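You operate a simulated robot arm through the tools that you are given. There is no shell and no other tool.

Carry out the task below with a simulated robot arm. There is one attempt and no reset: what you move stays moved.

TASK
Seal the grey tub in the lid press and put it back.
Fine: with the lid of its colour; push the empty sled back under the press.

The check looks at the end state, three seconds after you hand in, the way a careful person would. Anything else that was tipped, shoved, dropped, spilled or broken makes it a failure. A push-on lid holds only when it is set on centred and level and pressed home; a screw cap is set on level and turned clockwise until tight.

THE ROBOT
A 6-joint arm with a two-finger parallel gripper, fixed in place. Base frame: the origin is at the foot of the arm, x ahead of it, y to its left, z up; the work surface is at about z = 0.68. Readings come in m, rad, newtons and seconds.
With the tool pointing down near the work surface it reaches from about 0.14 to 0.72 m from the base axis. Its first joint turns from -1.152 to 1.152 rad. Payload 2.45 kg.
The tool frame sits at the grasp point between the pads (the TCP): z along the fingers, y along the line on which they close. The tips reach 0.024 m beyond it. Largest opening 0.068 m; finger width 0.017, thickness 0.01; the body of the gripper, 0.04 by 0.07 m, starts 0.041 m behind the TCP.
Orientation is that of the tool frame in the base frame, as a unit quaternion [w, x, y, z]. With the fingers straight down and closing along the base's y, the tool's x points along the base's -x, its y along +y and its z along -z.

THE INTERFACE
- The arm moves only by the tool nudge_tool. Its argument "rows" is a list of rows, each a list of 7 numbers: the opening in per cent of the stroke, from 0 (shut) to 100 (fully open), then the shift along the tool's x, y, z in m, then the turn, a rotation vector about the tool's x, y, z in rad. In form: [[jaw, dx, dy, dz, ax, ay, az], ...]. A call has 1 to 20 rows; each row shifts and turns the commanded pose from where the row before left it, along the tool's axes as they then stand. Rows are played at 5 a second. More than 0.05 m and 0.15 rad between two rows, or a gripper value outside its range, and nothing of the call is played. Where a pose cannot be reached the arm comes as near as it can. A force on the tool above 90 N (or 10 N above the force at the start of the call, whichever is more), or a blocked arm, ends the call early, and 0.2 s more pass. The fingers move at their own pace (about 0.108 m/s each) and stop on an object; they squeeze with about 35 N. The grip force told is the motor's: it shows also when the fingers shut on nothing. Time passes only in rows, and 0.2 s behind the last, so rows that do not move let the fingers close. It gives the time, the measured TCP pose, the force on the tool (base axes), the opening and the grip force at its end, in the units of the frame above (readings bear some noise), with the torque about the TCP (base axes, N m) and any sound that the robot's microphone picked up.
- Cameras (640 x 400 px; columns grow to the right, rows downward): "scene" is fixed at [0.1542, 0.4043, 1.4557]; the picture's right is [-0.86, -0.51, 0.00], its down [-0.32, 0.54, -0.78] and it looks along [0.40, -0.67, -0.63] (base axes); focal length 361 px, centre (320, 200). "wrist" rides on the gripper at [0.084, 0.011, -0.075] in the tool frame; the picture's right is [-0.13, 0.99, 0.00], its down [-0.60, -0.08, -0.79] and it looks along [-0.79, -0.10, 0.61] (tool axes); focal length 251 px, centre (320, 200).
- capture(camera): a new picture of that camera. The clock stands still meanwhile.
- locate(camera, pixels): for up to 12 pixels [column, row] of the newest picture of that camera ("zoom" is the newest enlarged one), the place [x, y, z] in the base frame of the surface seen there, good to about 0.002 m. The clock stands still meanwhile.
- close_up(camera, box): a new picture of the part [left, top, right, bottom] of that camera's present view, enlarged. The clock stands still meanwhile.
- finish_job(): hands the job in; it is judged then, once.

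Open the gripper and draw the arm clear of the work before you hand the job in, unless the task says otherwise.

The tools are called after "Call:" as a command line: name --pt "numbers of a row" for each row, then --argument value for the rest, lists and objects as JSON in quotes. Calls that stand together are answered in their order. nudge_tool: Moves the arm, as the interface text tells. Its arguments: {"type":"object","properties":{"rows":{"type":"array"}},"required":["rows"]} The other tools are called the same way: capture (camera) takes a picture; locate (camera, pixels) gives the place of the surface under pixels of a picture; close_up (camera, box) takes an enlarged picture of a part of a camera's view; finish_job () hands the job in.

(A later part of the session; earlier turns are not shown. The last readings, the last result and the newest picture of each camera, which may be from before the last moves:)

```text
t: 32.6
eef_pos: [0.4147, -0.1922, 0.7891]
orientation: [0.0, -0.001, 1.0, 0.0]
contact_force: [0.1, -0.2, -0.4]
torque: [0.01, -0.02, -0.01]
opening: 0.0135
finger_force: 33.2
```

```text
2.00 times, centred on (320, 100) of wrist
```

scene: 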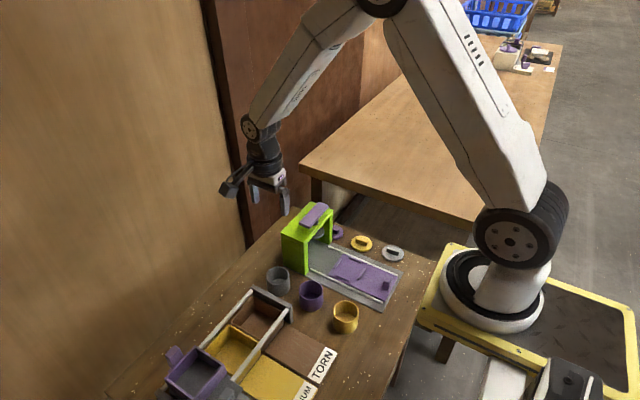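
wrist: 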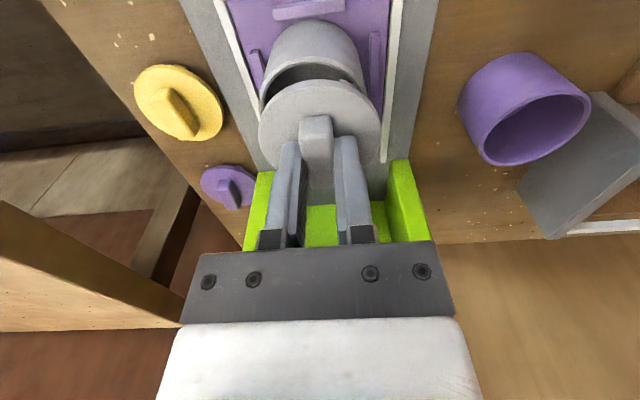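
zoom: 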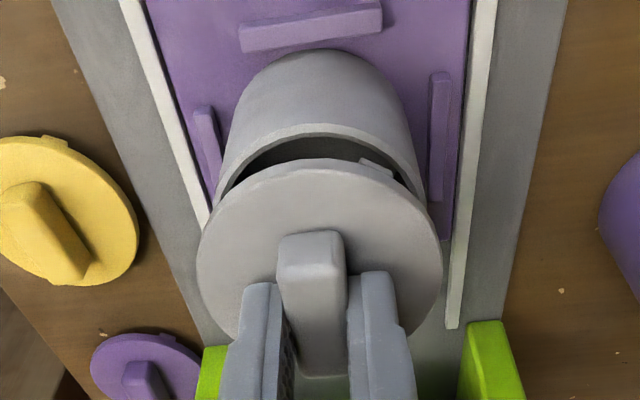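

The lid and tub are now aligned in y, and the lid sits about 1.2 mm toward -x. I nudge that out and lower slowly, watching the force.

Call:
nudge_tool --pt "0 -0.0012 0 0.0 0 0 0" --pt "0 0 0 0.003 0 0 0" --pt "0 0 0 0.003 0 0 0" --pt "0 0 0 0.002 0 0 0" --pt "0 0 0 0 0 0 0"

Call:
nudge_tool --pt "0 0 0 0.002 0 0 0" --pt "0 0 0 0 0 0 0"

Call:
close_up --camera "scene" --box '[330, 230, 370, 280]'

```text
t: 33.8
eef_pos: [0.416, -0.193, 0.7823]
orientation: [0.0, 0.001, 1.0, -0.001]
contact_force: [0.7, -0.7, 0.1]
torque: [0.02, 0.0, 0.0]
opening: 0.0134
finger_force: 33.5
```

```text
t: 34.4
eef_pos: [0.4165, -0.1921, 0.7796]
orientation: [0.0, 0.001, 1.0, 0.001]
contact_force: [-0.8, -0.4, 0.3]
torque: [0.0, 0.0, -0.03]
opening: 0.0131
finger_force: 33.2
```

```text
8.00 times, centred on (350, 255) of scene
```

zoom: 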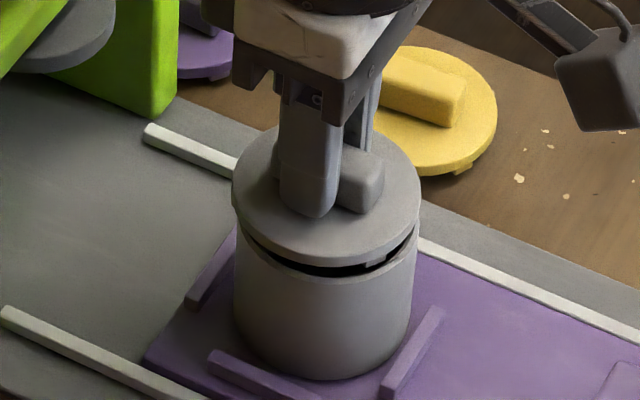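

The lid looks concentric with the tub (232–420 against 235–417) with a few millimetres left. I continue in small steps.

Call:
nudge_tool --pt "0 0 0 0.002 0 0 0" --pt "0 0 0 0 0 0 0"

Call:
nudge_tool --pt "0 0 0 0.0015 0 0 0" --pt "0 0 0 0 0 0 0"

Call:
nudge_tool --pt "0 0 0 0.0015 0 0 0" --pt "0 0 0 0 0 0 0"

Call:
close_up --camera "scene" --box '[330, 230, 370, 280]'

```text
t: 35.0
eef_pos: [0.4156, -0.1918, 0.7777]
orientation: [0.0, 0.0, 1.0, 0.0]
contact_force: [-0.2, 0.0, -0.5]
torque: [0.02, -0.03, -0.01]
opening: 0.013
finger_force: 33.2
```

```text
t: 35.6
eef_pos: [0.4167, -0.193, 0.7763]
orientation: [0.0, 0.0, 1.0, 0.0]
contact_force: [0.0, -0.1, -0.2]
torque: [-0.05, -0.02, 0.0]
opening: 0.0131
finger_force: 33.5
```

```text
t: 36.2
eef_pos: [0.4165, -0.1937, 0.7758]
orientation: [0.0, 0.0, 1.0, 0.0]
contact_force: [-0.1, 0.5, 0.6]
torque: [0.02, -0.02, 0.02]
opening: 0.0132
finger_force: 33.1
```

```text
8.00 times, centred on (350, 255) of scene
```

zoom: 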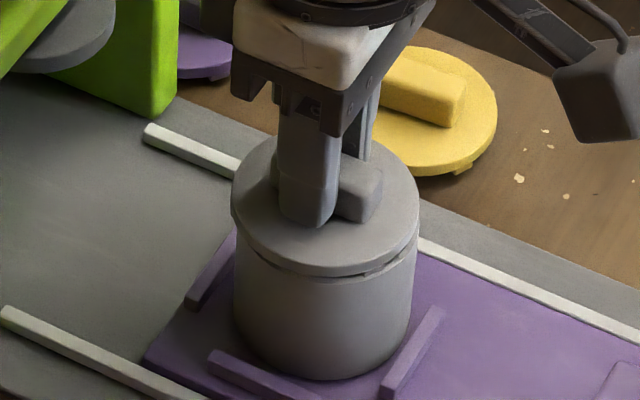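

Still no contact, and the gap at the rim is nearly closed. I keep lowering.

Call:
nudge_tool --pt "0 0 0 0.0015 0 0 0" --pt "0 0 0 0 0 0 0"

Call:
nudge_tool --pt "0 0 0 0.0015 0 0 0" --pt "0 0 0 0 0 0 0"

Call:
close_up --camera "scene" --box '[330, 230, 370, 280]'

```text
t: 36.8
eef_pos: [0.4163, -0.1923, 0.7751]
orientation: [0.001, 0.0, 1.0, -0.001]
contact_force: [-0.1, 3.0, 27.2]
torque: [0.06, 0.13, 0.01]
opening: 0.0131
finger_force: 33.4
```

```text
t: 37.4
eef_pos: [0.4168, -0.1936, 0.7728]
orientation: [0.001, 0.0, 1.0, 0.0]
contact_force: [0.6, 3.1, 35.2]
torque: [0.08, 0.05, -0.01]
opening: 0.0129
finger_force: 34.0
```

```text
8.00 times, centred on (350, 255) of scene
```

zoom: 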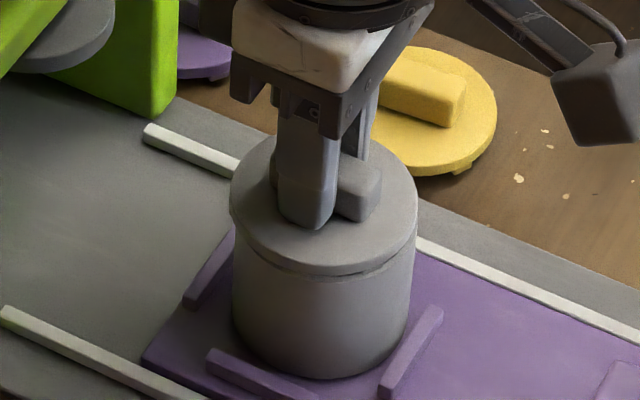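

The lid now bears on the rim (force about 30 N at TCP z 0.773). I relax the push by 2 mm and open the fingers part way to release the bar.

Call:
nudge_tool --pt "0 0 0 -0.002 0 0 0" --pt "0 0 0 0 0 0 0"

Call:
nudge_tool --pt "30 0 0 0 0 0 0" --pt "50 0 0 0 0 0 0" --pt "50 0 0 0 0 0 0"

Call:
close_up --camera "scene" --box '[330, 230, 370, 280]'

```text
t: 38.0
eef_pos: [0.4161, -0.1916, 0.7739]
orientation: [0.0, 0.0, 1.0, 0.0]
contact_force: [1.2, -2.3, 7.2]
torque: [-0.09, -0.12, -0.02]
opening: 0.0133
finger_force: 33.4
```

```text
t: 38.8
eef_pos: [0.4162, -0.1924, 0.7747]
orientation: [-0.001, -0.001, 1.0, 0.0]
contact_force: [-1.1, 1.3, 3.3]
torque: [0.0, 0.01, -0.03]
opening: 0.0325
finger_force: 0.1
```

```text
8.00 times, centred on (350, 255) of scene
```

zoom: 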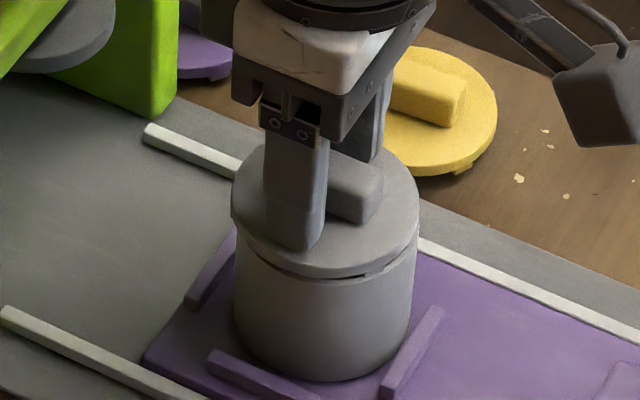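

The fingers are free of the bar and the lid sits concentric on the rim. I raise the gripper straight up to inspect.

Call:
nudge_tool --pt "50 0 0 -0.005 0 0 0" --pt "50 0 0 -0.015 0 0 0" --pt "50 0 0 -0.03 0 0 0" --pt "50 0 0 -0.03 0 0 0" --pt "50 0 0 -0.03 0 0 0" --pt "50 0 0 0 0 0 0"

Call:
close_up --camera "scene" --box '[320, 225, 400, 295]'

Call:
capture --camera "wrist"

```text
t: 40.2
eef_pos: [0.4158, -0.1933, 0.8812]
orientation: [0.0, 0.001, 1.0, 0.0]
contact_force: [-0.4, -0.6, -0.1]
torque: [-0.01, 0.01, 0.0]
opening: 0.0338
finger_force: 0.1
```

```text
5.71 times, centred on (360, 260) of scene
```

zoom: 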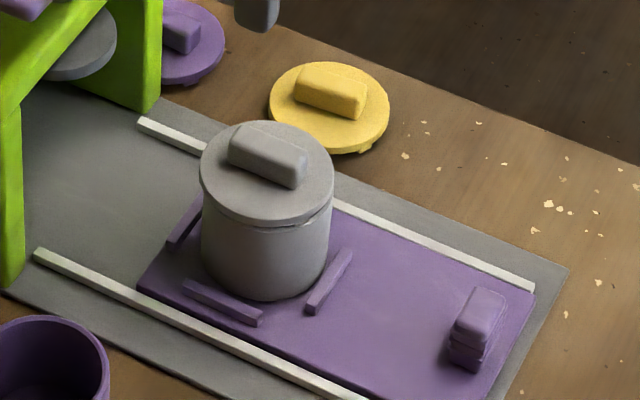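

```text
taken
```

wrist: 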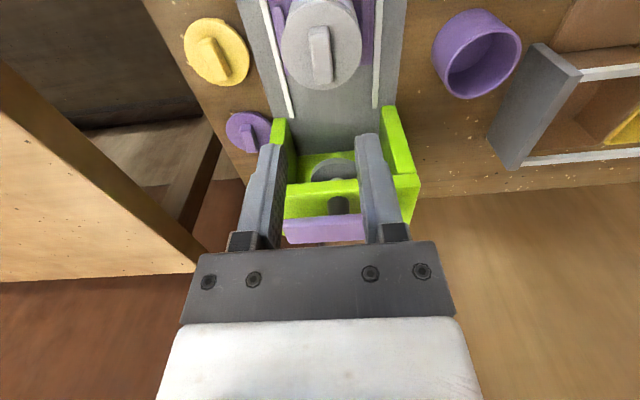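

The lid sits on the tub, apparently level. I check its level by locating points around the disc and measure the knob for the sled push.

Call:
locate --camera "zoom" --pixels '[[205, 170], [328, 175], [270, 128], [265, 212], [220, 145], [310, 205], [315, 145], [218, 195], [268, 140]]'

Call:
locate --camera "zoom" --pixels '[[485, 295], [475, 290], [500, 300], [465, 312], [490, 318], [470, 340], [470, 365], [455, 345], [503, 310], [478, 320], [440, 385], [535, 290]]'

Call:
close_up --camera "scene" --box '[365, 260, 405, 300]'

```text
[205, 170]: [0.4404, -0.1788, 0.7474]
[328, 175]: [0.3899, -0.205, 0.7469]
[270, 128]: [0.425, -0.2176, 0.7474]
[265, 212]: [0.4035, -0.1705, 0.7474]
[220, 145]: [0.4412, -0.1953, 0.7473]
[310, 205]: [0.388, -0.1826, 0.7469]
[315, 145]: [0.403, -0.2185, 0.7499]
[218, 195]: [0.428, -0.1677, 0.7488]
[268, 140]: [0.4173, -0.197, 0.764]
```

```text
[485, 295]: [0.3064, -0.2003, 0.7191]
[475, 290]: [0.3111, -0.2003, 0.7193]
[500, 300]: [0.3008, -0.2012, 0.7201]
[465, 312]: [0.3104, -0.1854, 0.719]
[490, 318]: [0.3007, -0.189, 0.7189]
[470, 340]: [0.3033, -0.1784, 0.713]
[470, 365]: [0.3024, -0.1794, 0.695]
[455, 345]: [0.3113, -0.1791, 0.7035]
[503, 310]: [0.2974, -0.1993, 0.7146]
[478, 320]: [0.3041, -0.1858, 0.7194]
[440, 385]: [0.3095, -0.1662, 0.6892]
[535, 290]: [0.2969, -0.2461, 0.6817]
```

```text
10.00 times, centred on (385, 280) of scene
```

zoom: 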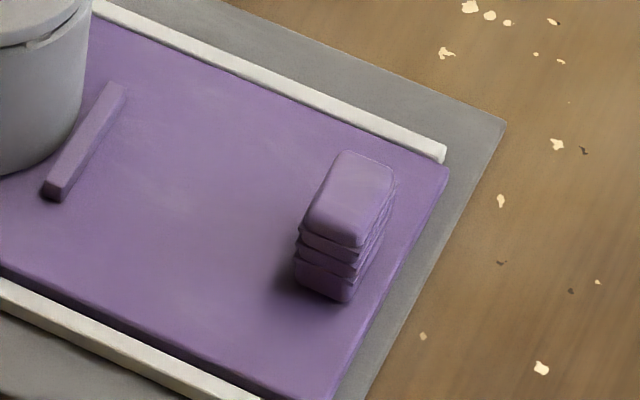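

The lid is level (disc top 0.747 all round) and centred at (0.415, -0.192). The knob centres near (0.305, -0.1905), is 0.025 wide in y and tops out at 0.7195. I move above it and descend partly.

Call:
nudge_tool --pt "80 0.0275 0.0006 0 0 0 0" --pt "80 0.0275 0.0006 0 0 0 0" --pt "80 0.0275 0.0006 0 0 0 0" --pt "80 0.0275 0.0007 0 0 0 0" --pt "80 0 0 0.03 0 0 0" --pt "80 0 0 0.03 0 0 0" --pt "80 0 0 0.03 0 0 0" --pt "80 0 0 0.02 0 0 0" --pt "80 0 0 0 0 0 0"

Call:
capture --camera "wrist"

Call:
close_up --camera "scene" --box '[335, 215, 435, 305]'

```text
t: 42.2
eef_pos: [0.3062, -0.1918, 0.7732]
orientation: [0.0, -0.001, 1.0, 0.0]
contact_force: [0.2, -0.1, 0.1]
torque: [0.01, 0.0, 0.03]
opening: 0.0544
finger_force: 0.1
```

```text
taken
```

wrist: 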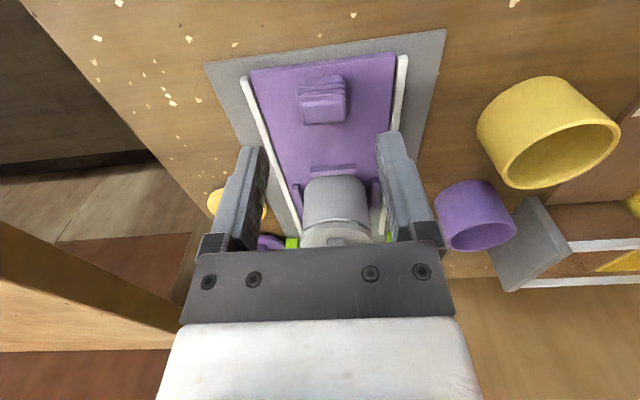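

```text
4.44 times, centred on (385, 260) of scene
```

zoom: 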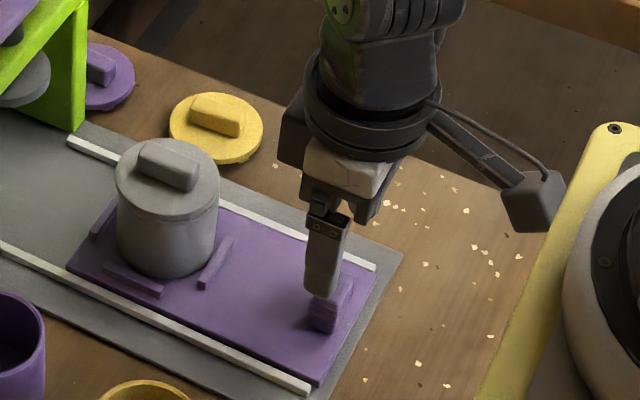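

The fingers straddle the knob line. I descend to z≈0.717 (tips just above the sled) and close on the knob.

Call:
nudge_tool --pt "80 0 0 0.02 0 0 0" --pt "80 0 0 0.02 0 0 0" --pt "80 0 0 0.011 0 0 0" --pt "80 0 0 0.004 0 0 0" --pt "80 0 0 0 0 0 0"

Call:
nudge_tool --pt "50 0 0 0 0 0 0" --pt "0 0 0 0 0 0 0" --pt "0 0 0 0 0 0 0" --pt "0 0 0 0 0 0 0"

Call:
close_up --camera "scene" --box '[300, 205, 420, 305]'

```text
t: 43.4
eef_pos: [0.3057, -0.1918, 0.7186]
orientation: [0.0, 0.0, 1.0, -0.001]
contact_force: [0.3, 0.3, 0.4]
torque: [-0.02, 0.03, 0.0]
opening: 0.0548
finger_force: 0.0
```

```text
t: 44.4
eef_pos: [0.3055, -0.1895, 0.7196]
orientation: [-0.001, -0.001, 1.0, 0.001]
contact_force: [5.3, 17.7, 0.2]
torque: [0.0, -0.06, -0.03]
opening: 0.0261
finger_force: 40.8
```

```text
4.00 times, centred on (360, 255) of scene
```

zoom: 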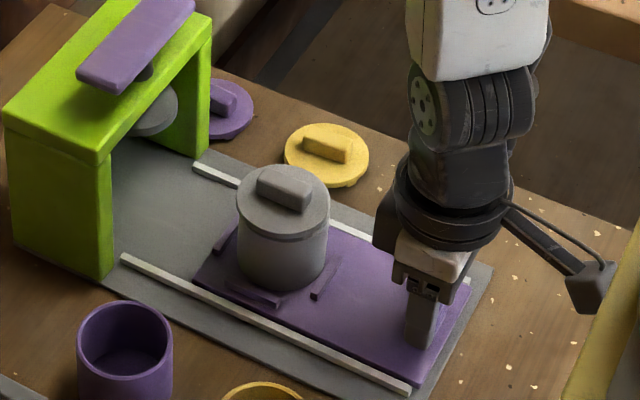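

Gripped the knob (opening 0.026). A 17 N side force in +y shows the TCP is slightly off, so I relieve it by 2 mm and check.

Call:
nudge_tool --pt "0 0 0.002 0 0 0 0" --pt "0 0 0 0 0 0 0"

Call:
nudge_tool --pt "0 -0.004 0 0 0 0 0" --pt "0 -0.006 0 0 0 0 0" --pt "0 0 0 0 0 0 0"

Call:
close_up --camera "scene" --box '[300, 205, 420, 305]'

```text
t: 45.0
eef_pos: [0.3065, -0.1892, 0.7188]
orientation: [0.002, 0.001, 1.0, -0.002]
contact_force: [-1.5, -9.2, -4.3]
torque: [0.3, 1.22, 0.05]
opening: 0.0259
finger_force: 41.0
```

```text
t: 45.8
eef_pos: [0.3176, -0.1891, 0.718]
orientation: [0.002, 0.0, 1.0, -0.002]
contact_force: [-0.5, -24.5, -14.0]
torque: [0.17, 0.53, -0.06]
opening: 0.0256
finger_force: 40.8
```

```text
4.00 times, centred on (360, 255) of scene
```

zoom: 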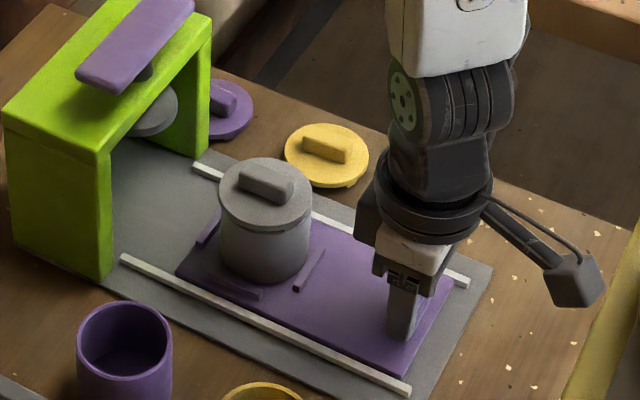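

The sled follows with the tub steady in its seat. I ease off the side load by 1 mm and push on slowly.

Call:
nudge_tool --pt "0 0 -0.0013 0.0007 0 0 0" --pt "0 -0.006 0 0 0 0 0" --pt "0 -0.008 0 0 0 0 0" --pt "0 -0.008 0 0 0 0 0" --pt "0 -0.008 0 0 0 0 0" --pt "0 0 0 0 0 0 0"

Call:
close_up --camera "scene" --box '[300, 205, 420, 305]'

```text
t: 47.2
eef_pos: [0.3444, -0.1902, 0.7197]
orientation: [-0.001, -0.001, 1.0, 0.0]
contact_force: [0.2, -5.5, 16.6]
torque: [-0.03, 1.06, 0.04]
opening: 0.0256
finger_force: 40.9
```

```text
4.00 times, centred on (360, 255) of scene
```

zoom: 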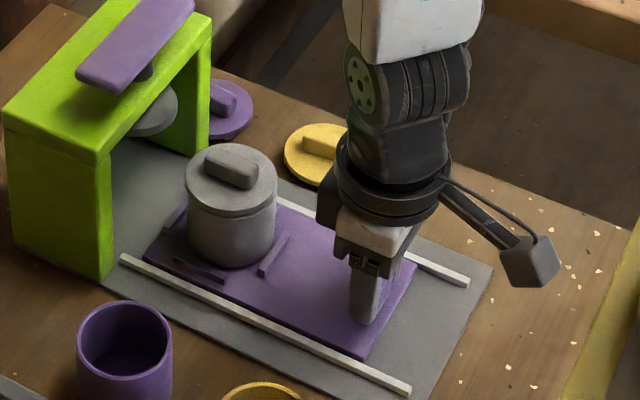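

The sled is at knob x≈0.344 and moving well, with small forces. I continue the push.

Call:
nudge_tool --pt "0 -0.006 0 -0.0003 0 0 0" --pt "0 -0.008 0 0 0 0 0" --pt "0 -0.008 0 0 0 0 0" --pt "0 -0.008 0 0 0 0 0" --pt "0 -0.008 0 0 0 0 0" --pt "0 0 0 0 0 0 0"

Call:
close_up --camera "scene" --box '[280, 195, 400, 295]'

```text
t: 48.6
eef_pos: [0.3851, -0.189, 0.7183]
orientation: [0.0, 0.001, 1.0, -0.001]
contact_force: [0.0, -24.9, -16.3]
torque: [-0.06, 0.69, -0.12]
opening: 0.026
finger_force: 40.8
```

```text
4.00 times, centred on (340, 245) of scene
```

zoom: 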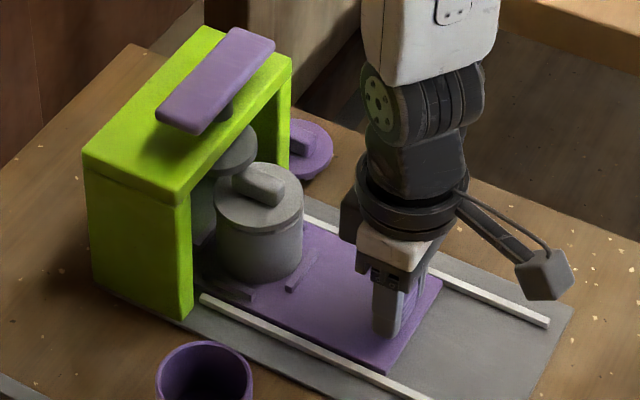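

The tub is entering the press arch and its lid handle is below the ram disc. I continue more slowly, easing the side load.

Call:
nudge_tool --pt "0 0 -0.0012 0.0004 0 0 0" --pt "0 -0.005 0 0 0 0 0" --pt "0 -0.005 0 0 0 0 0" --pt "0 -0.005 0 0 0 0 0" --pt "0 0 0 0 0 0 0"

Call:
close_up --camera "scene" --box '[280, 195, 400, 295]'

Call:
capture --camera "wrist"

```text
t: 49.8
eef_pos: [0.3993, -0.1898, 0.7189]
orientation: [-0.001, -0.001, 1.0, 0.001]
contact_force: [1.1, 12.8, 33.4]
torque: [0.1, 0.26, -0.15]
opening: 0.026
finger_force: 41.3
```

```text
4.00 times, centred on (340, 245) of scene
```

zoom: 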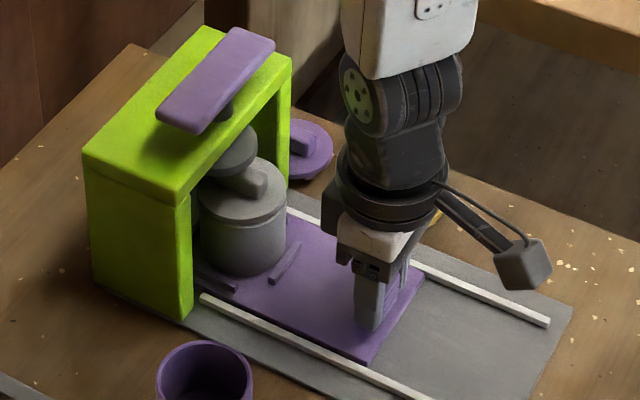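

```text
taken
```

wrist: 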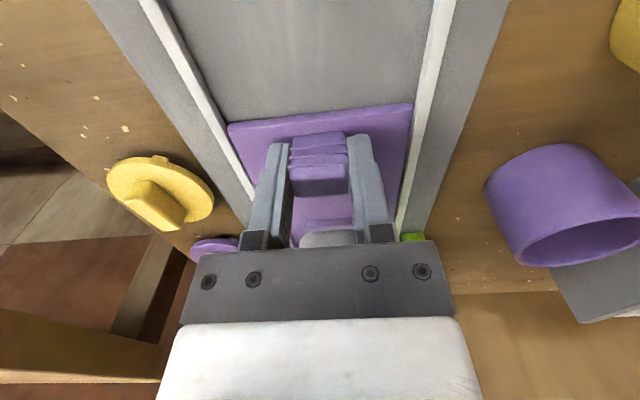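

Forces remain modest (33 N vertical from my z offset, which I relax). I push in small steps, watching for the end stop.

Call:
nudge_tool --pt "0 0 0.0004 -0.0006 0 0 0" --pt "0 -0.004 0 0 0 0 0" --pt "0 -0.004 0 0 0 0 0" --pt "0 0 0 0 0 0 0"

Call:
nudge_tool --pt "0 -0.003 0 0 0 0 0" --pt "0 -0.003 0 0 0 0 0" --pt "0 0 0 0 0 0 0"

Call:
close_up --camera "scene" --box '[280, 195, 400, 295]'

```text
t: 50.8
eef_pos: [0.4051, -0.1898, 0.7189]
orientation: [-0.001, -0.001, 1.0, 0.0]
contact_force: [-0.7, 9.3, 8.9]
torque: [0.11, 0.9, 0.2]
opening: 0.0258
finger_force: 41.2
```

```text
t: 51.6
eef_pos: [0.4121, -0.1895, 0.7191]
orientation: [0.0, 0.0, 1.0, 0.0]
contact_force: [-0.3, 11.1, 11.4]
torque: [0.2, 0.95, -0.12]
opening: 0.0258
finger_force: 41.2
```

```text
4.00 times, centred on (340, 245) of scene
```

zoom: 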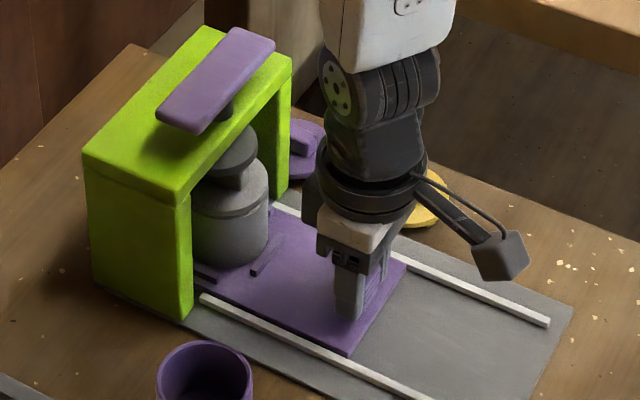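

No x-force yet at knob x=0.412 (tub ≈0.521). I continue in 3 mm steps.

Call:
nudge_tool --pt "0 -0.003 0 0 0 0 0" --pt "0 0 0 0 0 0 0"

Call:
nudge_tool --pt "0 -0.003 0 0 0 0 0" --pt "0 0 0 0 0 0 0"

Call:
close_up --camera "scene" --box '[280, 195, 400, 295]'

```text
t: 52.2
eef_pos: [0.4149, -0.1897, 0.7185]
orientation: [0.0, 0.0, 1.0, 0.0]
contact_force: [-5.1, 1.8, -19.8]
torque: [-0.07, -0.92, 0.02]
opening: 0.026
finger_force: 41.1
```

```text
t: 52.8
eef_pos: [0.4153, -0.1902, 0.7188]
orientation: [-0.004, 0.002, 1.0, 0.001]
contact_force: [-24.1, -12.3, -22.8]
torque: [-0.31, 0.04, 0.03]
opening: 0.0258
finger_force: 40.8
```

```text
4.00 times, centred on (340, 245) of scene
```

zoom: 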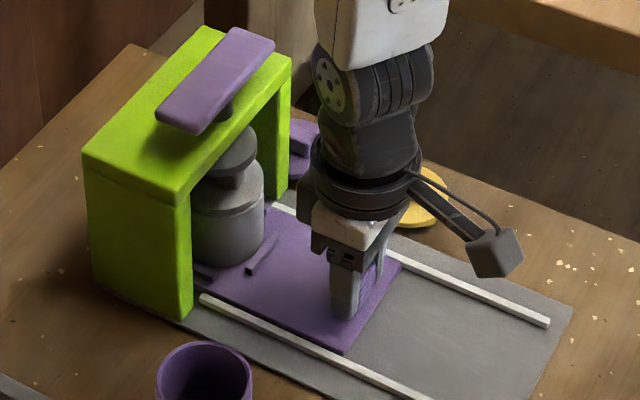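

The x-force of -24 N at knob x=0.415 shows the sled is at its stop, with the tub (≈0.525) under the ram. I release the knob and rise clear.

Call:
nudge_tool --pt "0 0.0015 0.0005 0 0 0 0" --pt "60 0 0 0 0 0 0" --pt "90 0 0 0 0 0 0" --pt "90 0 0 0 0 0 0"

Call:
nudge_tool --pt "90 0 0 -0.01 0 0 0" --pt "90 0 0 -0.02 0 0 0" --pt "90 0 0 -0.03 0 0 0" --pt "90 0 0 -0.04 0 0 0" --pt "50 0 0 -0.04 0 0 0" --pt "0 0 0 -0.04 0 0 0" --pt "0 0 0 -0.02 0 0 0" --pt "0 0 0 0 0 0 0"

Call:
close_up --camera "scene" --box '[280, 195, 360, 275]'

Call:
capture --camera "wrist"

```text
t: 53.8
eef_pos: [0.4166, -0.1907, 0.72]
orientation: [0.0, -0.001, 1.0, 0.0]
contact_force: [0.7, 0.3, -0.3]
torque: [0.0, 0.01, 0.0]
opening: 0.0613
finger_force: 0.1
```

```text
t: 55.6
eef_pos: [0.4147, -0.1888, 0.9203]
orientation: [0.0, 0.0, 1.0, 0.0]
contact_force: [-0.4, 0.4, 0.7]
torque: [0.0, 0.01, 0.01]
opening: 0.0
finger_force: 23.2
```

```text
5.00 times, centred on (320, 235) of scene
```

zoom: 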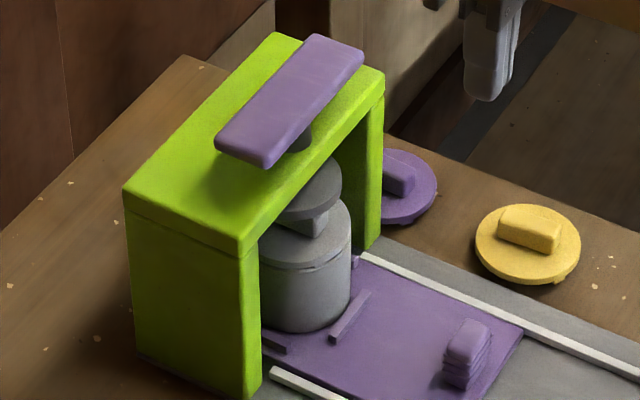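

```text
taken
```

wrist: 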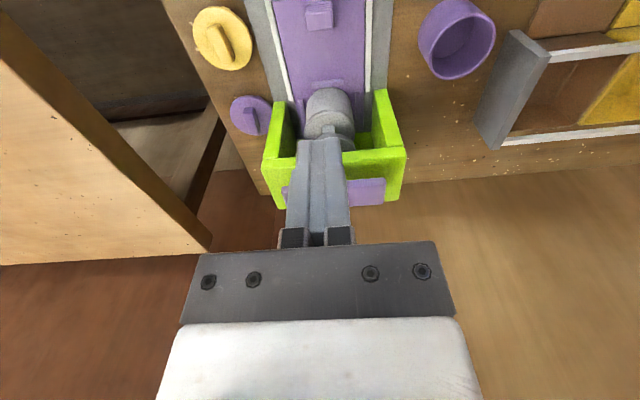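

The tub stands under the ram with the sled home. I refine the press bar's centre before pressing: its top corners are near (220,138), (312,38), (358,58), (265,160).

Call:
locate --camera "zoom" --pixels '[[222, 138], [312, 39], [357, 58], [262, 158], [290, 98], [300, 145], [320, 170], [290, 205], [335, 185], [305, 215], [330, 212], [315, 230]]'

```text
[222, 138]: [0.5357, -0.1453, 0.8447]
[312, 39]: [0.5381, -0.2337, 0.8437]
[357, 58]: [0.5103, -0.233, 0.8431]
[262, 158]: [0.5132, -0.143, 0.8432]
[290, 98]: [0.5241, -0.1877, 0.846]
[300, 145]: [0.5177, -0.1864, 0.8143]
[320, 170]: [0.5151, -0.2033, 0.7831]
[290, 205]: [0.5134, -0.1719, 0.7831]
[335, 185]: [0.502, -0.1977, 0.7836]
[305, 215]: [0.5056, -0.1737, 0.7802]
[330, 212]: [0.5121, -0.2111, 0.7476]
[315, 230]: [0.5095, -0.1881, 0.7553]
```

The bar's centre is about (0.525, -0.189). I move the closed fingers above it at z≈0.92 and verify.

Call:
nudge_tool --pt "0 -0.027 0.0003 0 0 0 0" --pt "0 -0.027 0.0003 0 0 0 0" --pt "0 -0.027 0.0002 0 0 0 0" --pt "0 -0.028 0.0002 0 0 0 0" --pt "0 0 0 0.02 0 0 0" --pt "0 0 0 0.015 0 0 0" --pt "0 0 0 0 0 0 0"

Call:
close_up --camera "scene" --box '[270, 170, 370, 270]'

Call:
nudge_tool --pt "0 0 0 0 0 0 0"

```text
t: 57.2
eef_pos: [0.5252, -0.1881, 0.8849]
orientation: [0.0, 0.0, 1.0, 0.0]
contact_force: [-0.3, 0.0, 0.5]
torque: [-0.01, -0.04, 0.03]
opening: 0.0001
finger_force: 23.3
```

```text
4.00 times, centred on (320, 220) of scene
```

zoom: 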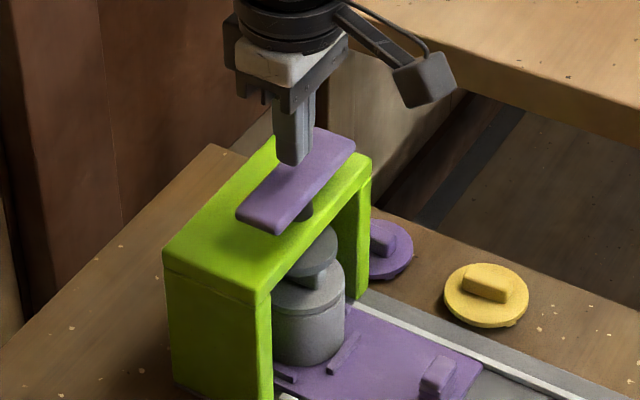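

```text
t: 57.6
eef_pos: [0.5253, -0.1874, 0.8844]
orientation: [0.0, 0.0, 1.0, 0.0]
contact_force: [0.0, 0.2, 0.0]
torque: [-0.01, -0.01, -0.01]
opening: 0.0
finger_force: 23.3
```

The closed fingertips are above the bar's middle. I press down in small steps.

Call:
nudge_tool --pt "0 0 -0.001 0.008 0 0 0" --pt "0 0 0 0.006 0 0 0" --pt "0 0 0 0.003 0 0 0" --pt "0 0 0 0.003 0 0 0" --pt "0 0 0 0 0 0 0"

Call:
nudge_tool --pt "0 0 0 0.003 0 0 0" --pt "0 0 0 0.003 0 0 0" --pt "0 0 0 0 0 0 0"

```text
t: 58.8
eef_pos: [0.5254, -0.1911, 0.8618]
orientation: [0.001, 0.001, 1.0, 0.0]
contact_force: [-0.3, 0.7, 2.1]
torque: [0.02, 0.02, -0.02]
opening: 0.0
finger_force: 23.5
```

```text
t: 59.6
eef_pos: [0.5264, -0.1885, 0.8582]
orientation: [0.0, 0.001, 1.0, 0.001]
contact_force: [-1.2, -1.9, 2.4]
torque: [-0.02, 0.02, 0.0]
opening: 0.0
finger_force: 24.4
```

About 2 N against the plunger as it moves down with the tool. I continue pressing.

Call:
nudge_tool --pt "0 0 0 0.002 0 0 0" --pt "0 0 0 0.002 0 0 0" --pt "0 0 0 0 0 0 0"

Call:
nudge_tool --pt "0 0 0 0.002 0 0 0" --pt "0 0 0 0.002 0 0 0" --pt "0 0 0 0 0 0 0"

Call:
close_up --camera "scene" --box '[280, 195, 360, 275]'

```text
t: 60.4
eef_pos: [0.5266, -0.1897, 0.8546]
orientation: [0.001, 0.0, 1.0, 0.0]
contact_force: [-4.0, -1.5, 14.6]
torque: [0.01, 0.1, 0.07]
opening: 0.0
finger_force: 23.3
```

```text
t: 61.2
eef_pos: [0.5258, -0.1894, 0.8545]
orientation: [0.001, 0.0, 1.0, 0.0]
contact_force: [-22.6, 8.8, 63.0]
torque: [0.19, 0.58, 0.02]
opening: 0.0
finger_force: 23.0
```

```text
5.00 times, centred on (320, 235) of scene
```

zoom: 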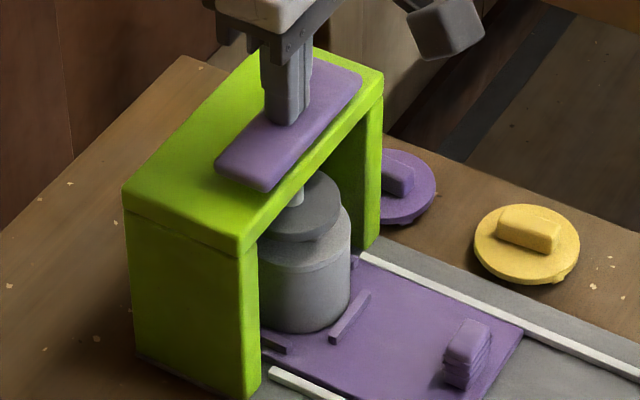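

The ram now bears on the lid: 63 N down at z=0.8545. I add another small step to press it home, listening for a click.

Call:
nudge_tool --pt "0 0.0005 0 0.001 0 0 0" --pt "0 0 0 0 0 0 0"

```text
t: 61.8
eef_pos: [0.5268, -0.189, 0.8536]
orientation: [0.001, 0.001, 1.0, -0.001]
contact_force: [-20.9, 14.1, 75.0]
torque: [0.32, 0.61, -0.05]
opening: 0.0002
finger_force: 23.9
```

75 N and still no click. I go a little further, staying near the 90 N limit.

Call:
nudge_tool --pt "0 0.001 0 0.0008 0 0 0" --pt "0 0 0 0 0 0 0"

Call:
close_up --camera "scene" --box '[290, 215, 350, 275]'

```text
t: 62.4
eef_pos: [0.5263, -0.1897, 0.8539]
orientation: [0.005, -0.001, 1.0, -0.002]
contact_force: [-14.8, 16.5, 75.0]
torque: [0.4, 0.58, -0.13]
opening: 0.0
finger_force: 23.9
```

```text
6.67 times, centred on (320, 245) of scene
```

zoom: 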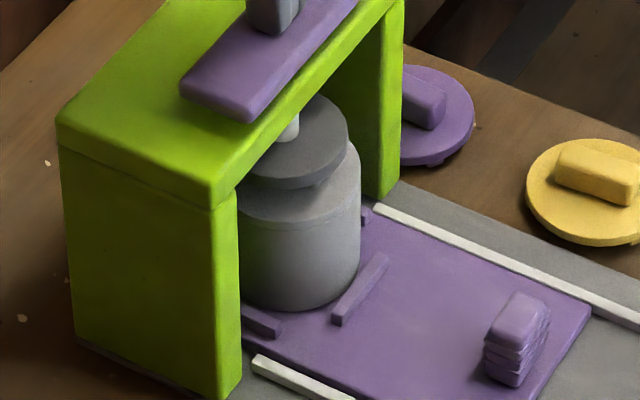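

I check whether the lid has gone down: its disc top was at 0.747 before pressing.

Call:
locate --camera "zoom" --pixels '[[250, 205], [270, 210], [335, 190], [350, 180], [330, 200], [260, 215], [300, 195], [300, 180], [270, 180], [220, 90]]'

Call:
close_up --camera "scene" --box '[310, 240, 330, 265]'

```text
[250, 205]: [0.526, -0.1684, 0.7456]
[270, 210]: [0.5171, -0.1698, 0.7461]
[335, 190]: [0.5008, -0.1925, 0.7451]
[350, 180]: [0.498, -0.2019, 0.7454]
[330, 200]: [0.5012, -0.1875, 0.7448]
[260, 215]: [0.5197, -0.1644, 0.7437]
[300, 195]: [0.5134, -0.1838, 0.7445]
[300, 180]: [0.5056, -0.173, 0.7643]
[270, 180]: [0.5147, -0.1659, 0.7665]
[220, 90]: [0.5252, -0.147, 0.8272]
```

```text
16.00 times, centred on (320, 252) of scene
```

zoom: 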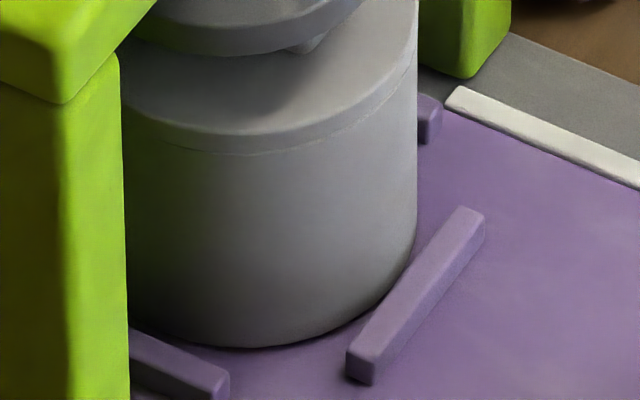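

The disc top has dropped from about 0.7475 to 0.745 and the dark gap at the rim has closed. I add one last small step and hold to be sure it is home.

Call:
nudge_tool --pt "0 0 -0.0005 0.0008 0 0 0" --pt "0 0 0 0 0 0 0" --pt "0 0 0 0 0 0 0" --pt "0 0 0 0 0 0 0"

Call:
close_up --camera "scene" --box '[310, 240, 330, 265]'

```text
t: 63.4
eef_pos: [0.5261, -0.1896, 0.8534]
orientation: [0.004, 0.0, 1.0, -0.002]
contact_force: [-9.7, 26.0, 77.3]
torque: [0.65, 0.48, -0.09]
opening: 0.0
finger_force: 24.1
```

```text
16.00 times, centred on (320, 252) of scene
```

zoom: 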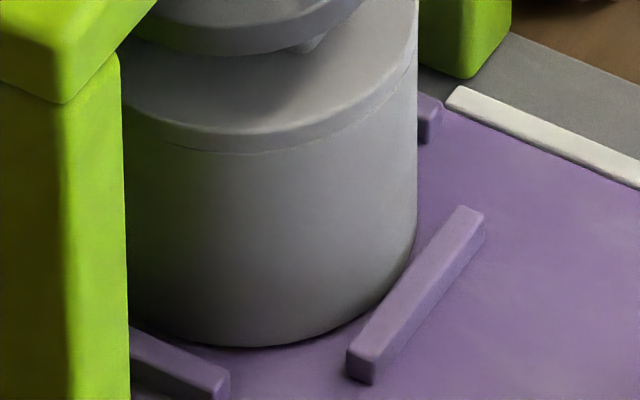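

The seam is closed all along the visible side. I raise the tool slowly so the plunger returns, then check the lid.

Call:
nudge_tool --pt "0 0 0.001 -0.004 0 0 0" --pt "0 0 0 -0.006 0 0 0" --pt "0 0 0 -0.008 0 0 0" --pt "0 0 0 -0.01 0 0 0" --pt "0 0 0 -0.02 0 0 0" --pt "0 0 0 -0.02 0 0 0" --pt "0 0 0 0 0 0 0"

Call:
close_up --camera "scene" --box '[280, 195, 360, 275]'

```text
t: 65.0
eef_pos: [0.5225, -0.1892, 0.9154]
orientation: [-0.002, 0.001, 1.0, -0.001]
contact_force: [0.3, 0.1, -0.3]
torque: [-0.01, -0.02, -0.03]
opening: 0.0002
finger_force: 23.4
```

```text
5.00 times, centred on (320, 235) of scene
```

zoom: 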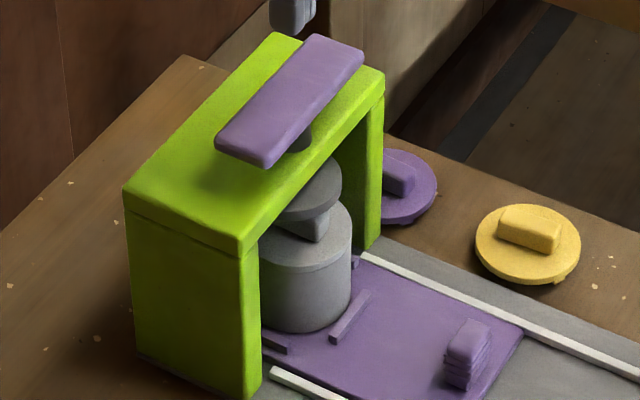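

The plunger sprang back. I look closely at the seam between lid and tub.

Call:
close_up --camera "scene" --box '[308, 230, 332, 265]'

Call:
locate --camera "zoom" --pixels '[[250, 120], [300, 135], [360, 110], [380, 85], [270, 100]]'

```text
11.43 times, centred on (320, 248) of scene
```

zoom: 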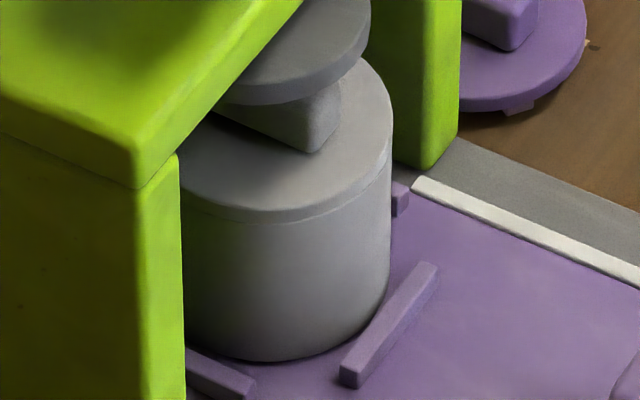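

```text
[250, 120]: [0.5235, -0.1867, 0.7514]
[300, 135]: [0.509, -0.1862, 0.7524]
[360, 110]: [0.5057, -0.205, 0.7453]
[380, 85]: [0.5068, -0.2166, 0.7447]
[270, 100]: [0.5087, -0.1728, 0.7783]
```

The lid is flush on the tub with no gap. Now I go back above the knob (x≈0.4155, y≈-0.190) and open the fingers for it.

Call:
nudge_tool --pt "0 0.027 0 0 0 0 0" --pt "30 0.027 0 0 0 0 0" --pt "80 0.027 0 0 0 0 0" --pt "80 0.027 -0.0005 0 0 0 0" --pt "80 0 0 0.03 0 0 0" --pt "80 0 0 0.03 0 0 0" --pt "80 0 0 0.03 0 0 0" --pt "80 0 0 0.03 0 0 0" --pt "80 0 0 0.02 0 0 0" --pt "80 0 0 0 0 0 0"

Call:
capture --camera "wrist"

Call:
close_up --camera "scene" --box '[280, 205, 400, 305]'

Call:
nudge_tool --pt "80 0 0 0 0 0 0"

```text
t: 67.2
eef_pos: [0.4133, -0.1889, 0.7743]
orientation: [-0.001, 0.001, 1.0, -0.001]
contact_force: [-0.6, 0.2, -0.1]
torque: [0.01, 0.04, -0.03]
opening: 0.0543
finger_force: 0.1
```

```text
taken
```

wrist: 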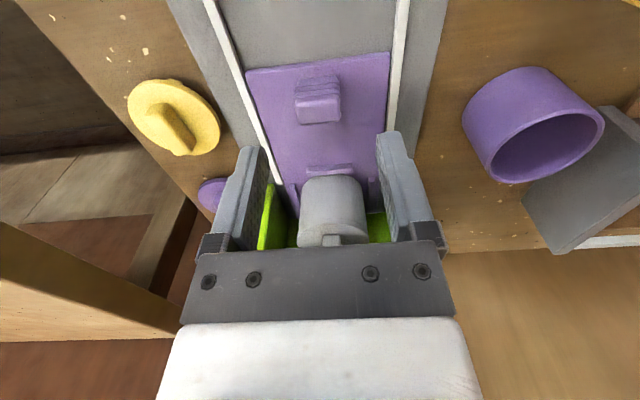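

```text
4.00 times, centred on (340, 255) of scene
```

zoom: 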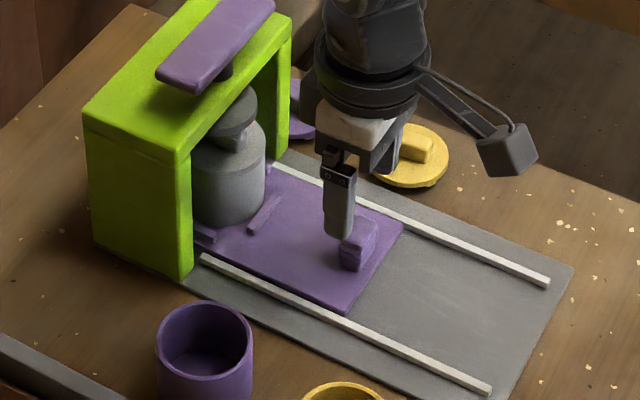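

```text
t: 67.6
eef_pos: [0.4141, -0.188, 0.7742]
orientation: [0.0, 0.0, 1.0, 0.001]
contact_force: [-0.5, -0.4, 1.3]
torque: [0.01, 0.01, -0.03]
opening: 0.0545
finger_force: 0.0
```

The knob lies between the fingers. I shift 1 mm, descend to z≈0.719 and close on it.

Call:
nudge_tool --pt "80 -0.0012 -0.001 0.02 0 0 0" --pt "80 0 0 0.02 0 0 0" --pt "80 0 0 0.011 0 0 0" --pt "80 0 0 0.004 0 0 0" --pt "80 0 0 0 0 0 0"

Call:
nudge_tool --pt "50 0 0 0 0 0 0" --pt "0 0 0 0 0 0 0" --pt "0 0 0 0 0 0 0" --pt "0 0 0 0 0 0 0"

```text
t: 68.8
eef_pos: [0.4158, -0.1914, 0.7203]
orientation: [0.0, 0.0, 1.0, 0.0]
contact_force: [-0.3, -0.1, 0.2]
torque: [0.0, 0.0, 0.01]
opening: 0.0544
finger_force: 0.0
```

```text
t: 69.8
eef_pos: [0.4157, -0.1907, 0.7209]
orientation: [-0.002, -0.001, 1.0, 0.001]
contact_force: [0.7, 16.6, 5.3]
torque: [0.08, -0.1, -0.05]
opening: 0.0259
finger_force: 41.6
```

Gripped the knob again. I draw the sled out slowly, easing the small side load.

Call:
nudge_tool --pt "0 0.003 0.001 0 0 0 0" --pt "0 0.005 0 0 0 0 0" --pt "0 0.006 0 0 0 0 0" --pt "0 0.006 0 0 0 0 0" --pt "0 0.006 0 0 0 0 0" --pt "0 0.006 0 0 0 0 0" --pt "0 0 0 0 0 0 0"

Call:
close_up --camera "scene" --box '[280, 195, 400, 295]'

```text
t: 71.4
eef_pos: [0.3852, -0.1892, 0.721]
orientation: [0.0, 0.0, 1.0, 0.0]
contact_force: [0.8, 17.7, -15.3]
torque: [-0.05, -1.16, 0.06]
opening: 0.0258
finger_force: 40.9
```

```text
4.00 times, centred on (340, 245) of scene
```

zoom: 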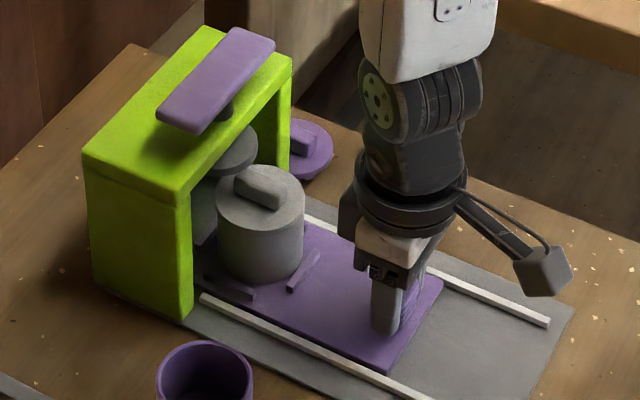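

The sled and sealed tub come out together. I keep drawing it towards its outer position.

Call:
nudge_tool --pt "0 0.006 0.0008 0.0003 0 0 0" --pt "0 0.008 0 0 0 0 0" --pt "0 0.008 0 0 0 0 0" --pt "0 0.008 0 0 0 0 0" --pt "0 0.008 0 0 0 0 0" --pt "0 0 0 0 0 0 0"

Call:
nudge_tool --pt "0 0.007 0 0 0 0 0" --pt "0 0.008 0 0 0 0 0" --pt "0 0.008 0 0 0 0 0" --pt "0 0.006 0 0 0 0 0" --pt "0 0.004 0 0 0 0 0" --pt "0 0 0 0 0 0 0"

Call:
close_up --camera "scene" --box '[300, 205, 420, 305]'

```text
t: 72.8
eef_pos: [0.3496, -0.1903, 0.7221]
orientation: [0.003, 0.0, 1.0, -0.002]
contact_force: [-0.1, -23.4, -34.4]
torque: [0.1, -0.1, 0.07]
opening: 0.0258
finger_force: 41.1
```

```text
t: 74.2
eef_pos: [0.3153, -0.1907, 0.7203]
orientation: [0.003, 0.0, 1.0, -0.002]
contact_force: [0.2, -23.6, 31.6]
torque: [-0.07, -0.17, 0.15]
opening: 0.0256
finger_force: 41.0
```

```text
4.00 times, centred on (360, 255) of scene
```

zoom: 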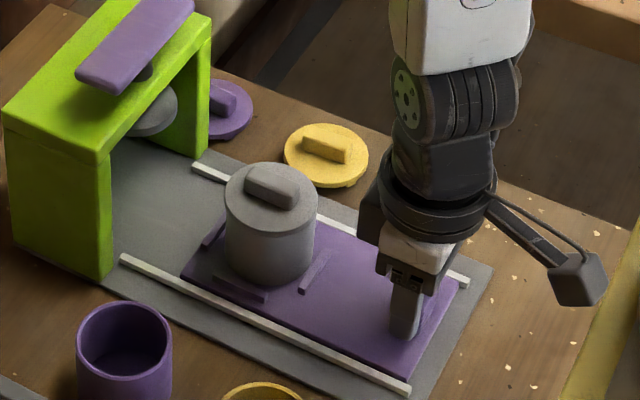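

The sled is out far enough (tub at x≈0.425, well clear of the arch). I release the knob and rise.

Call:
nudge_tool --pt "0 0 -0.0012 -0.0005 0 0 0" --pt "0 0 0 0 0 0 0" --pt "50 0 0 0 0 0 0" --pt "90 0 0 0 0 0 0" --pt "90 0 0 0 0 0 0"

Call:
nudge_tool --pt "90 0 0 -0.01 0 0 0" --pt "90 0 0 -0.02 0 0 0" --pt "90 0 0 -0.03 0 0 0" --pt "90 0 0 -0.04 0 0 0" --pt "100 0 0 -0.04 0 0 0" --pt "100 0 0 -0.04 0 0 0" --pt "100 0 0 -0.02 0 0 0" --pt "100 0 0 0 0 0 0"

Call:
close_up --camera "scene" --box '[310, 220, 390, 290]'

```text
t: 75.4
eef_pos: [0.3149, -0.1873, 0.72]
orientation: [-0.001, -0.002, 1.0, 0.0]
contact_force: [-0.8, 0.1, -0.2]
torque: [0.02, 0.03, -0.01]
opening: 0.0613
finger_force: 0.0
```

```text
t: 77.2
eef_pos: [0.3132, -0.1892, 0.9191]
orientation: [0.0, 0.0, 1.0, 0.0]
contact_force: [0.2, -0.6, 0.2]
torque: [0.03, 0.05, 0.0]
opening: 0.0678
finger_force: 0.1
```

```text
5.71 times, centred on (350, 255) of scene
```

zoom: 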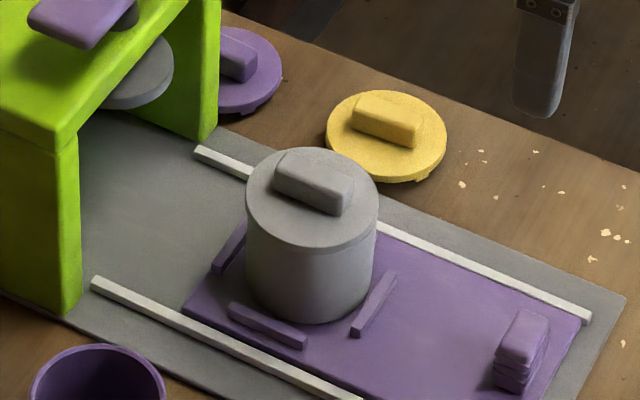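

The sealed tub sits in the seat with the lid flush. I locate the lid's edge to get the tub's present centre.

Call:
locate --camera "zoom" --pixels '[[250, 192], [375, 198], [315, 151], [310, 240], [265, 165], [355, 228], [360, 168], [265, 225], [312, 170], [300, 160], [340, 185]]'

```text
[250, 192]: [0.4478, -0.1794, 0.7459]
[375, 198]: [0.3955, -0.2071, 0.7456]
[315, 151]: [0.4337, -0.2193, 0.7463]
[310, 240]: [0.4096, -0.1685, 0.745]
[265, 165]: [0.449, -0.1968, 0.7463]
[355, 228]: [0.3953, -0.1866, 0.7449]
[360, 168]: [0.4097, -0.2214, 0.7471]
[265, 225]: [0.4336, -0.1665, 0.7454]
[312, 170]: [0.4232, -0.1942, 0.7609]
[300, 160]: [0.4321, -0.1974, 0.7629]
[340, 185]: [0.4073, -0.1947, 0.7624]
```

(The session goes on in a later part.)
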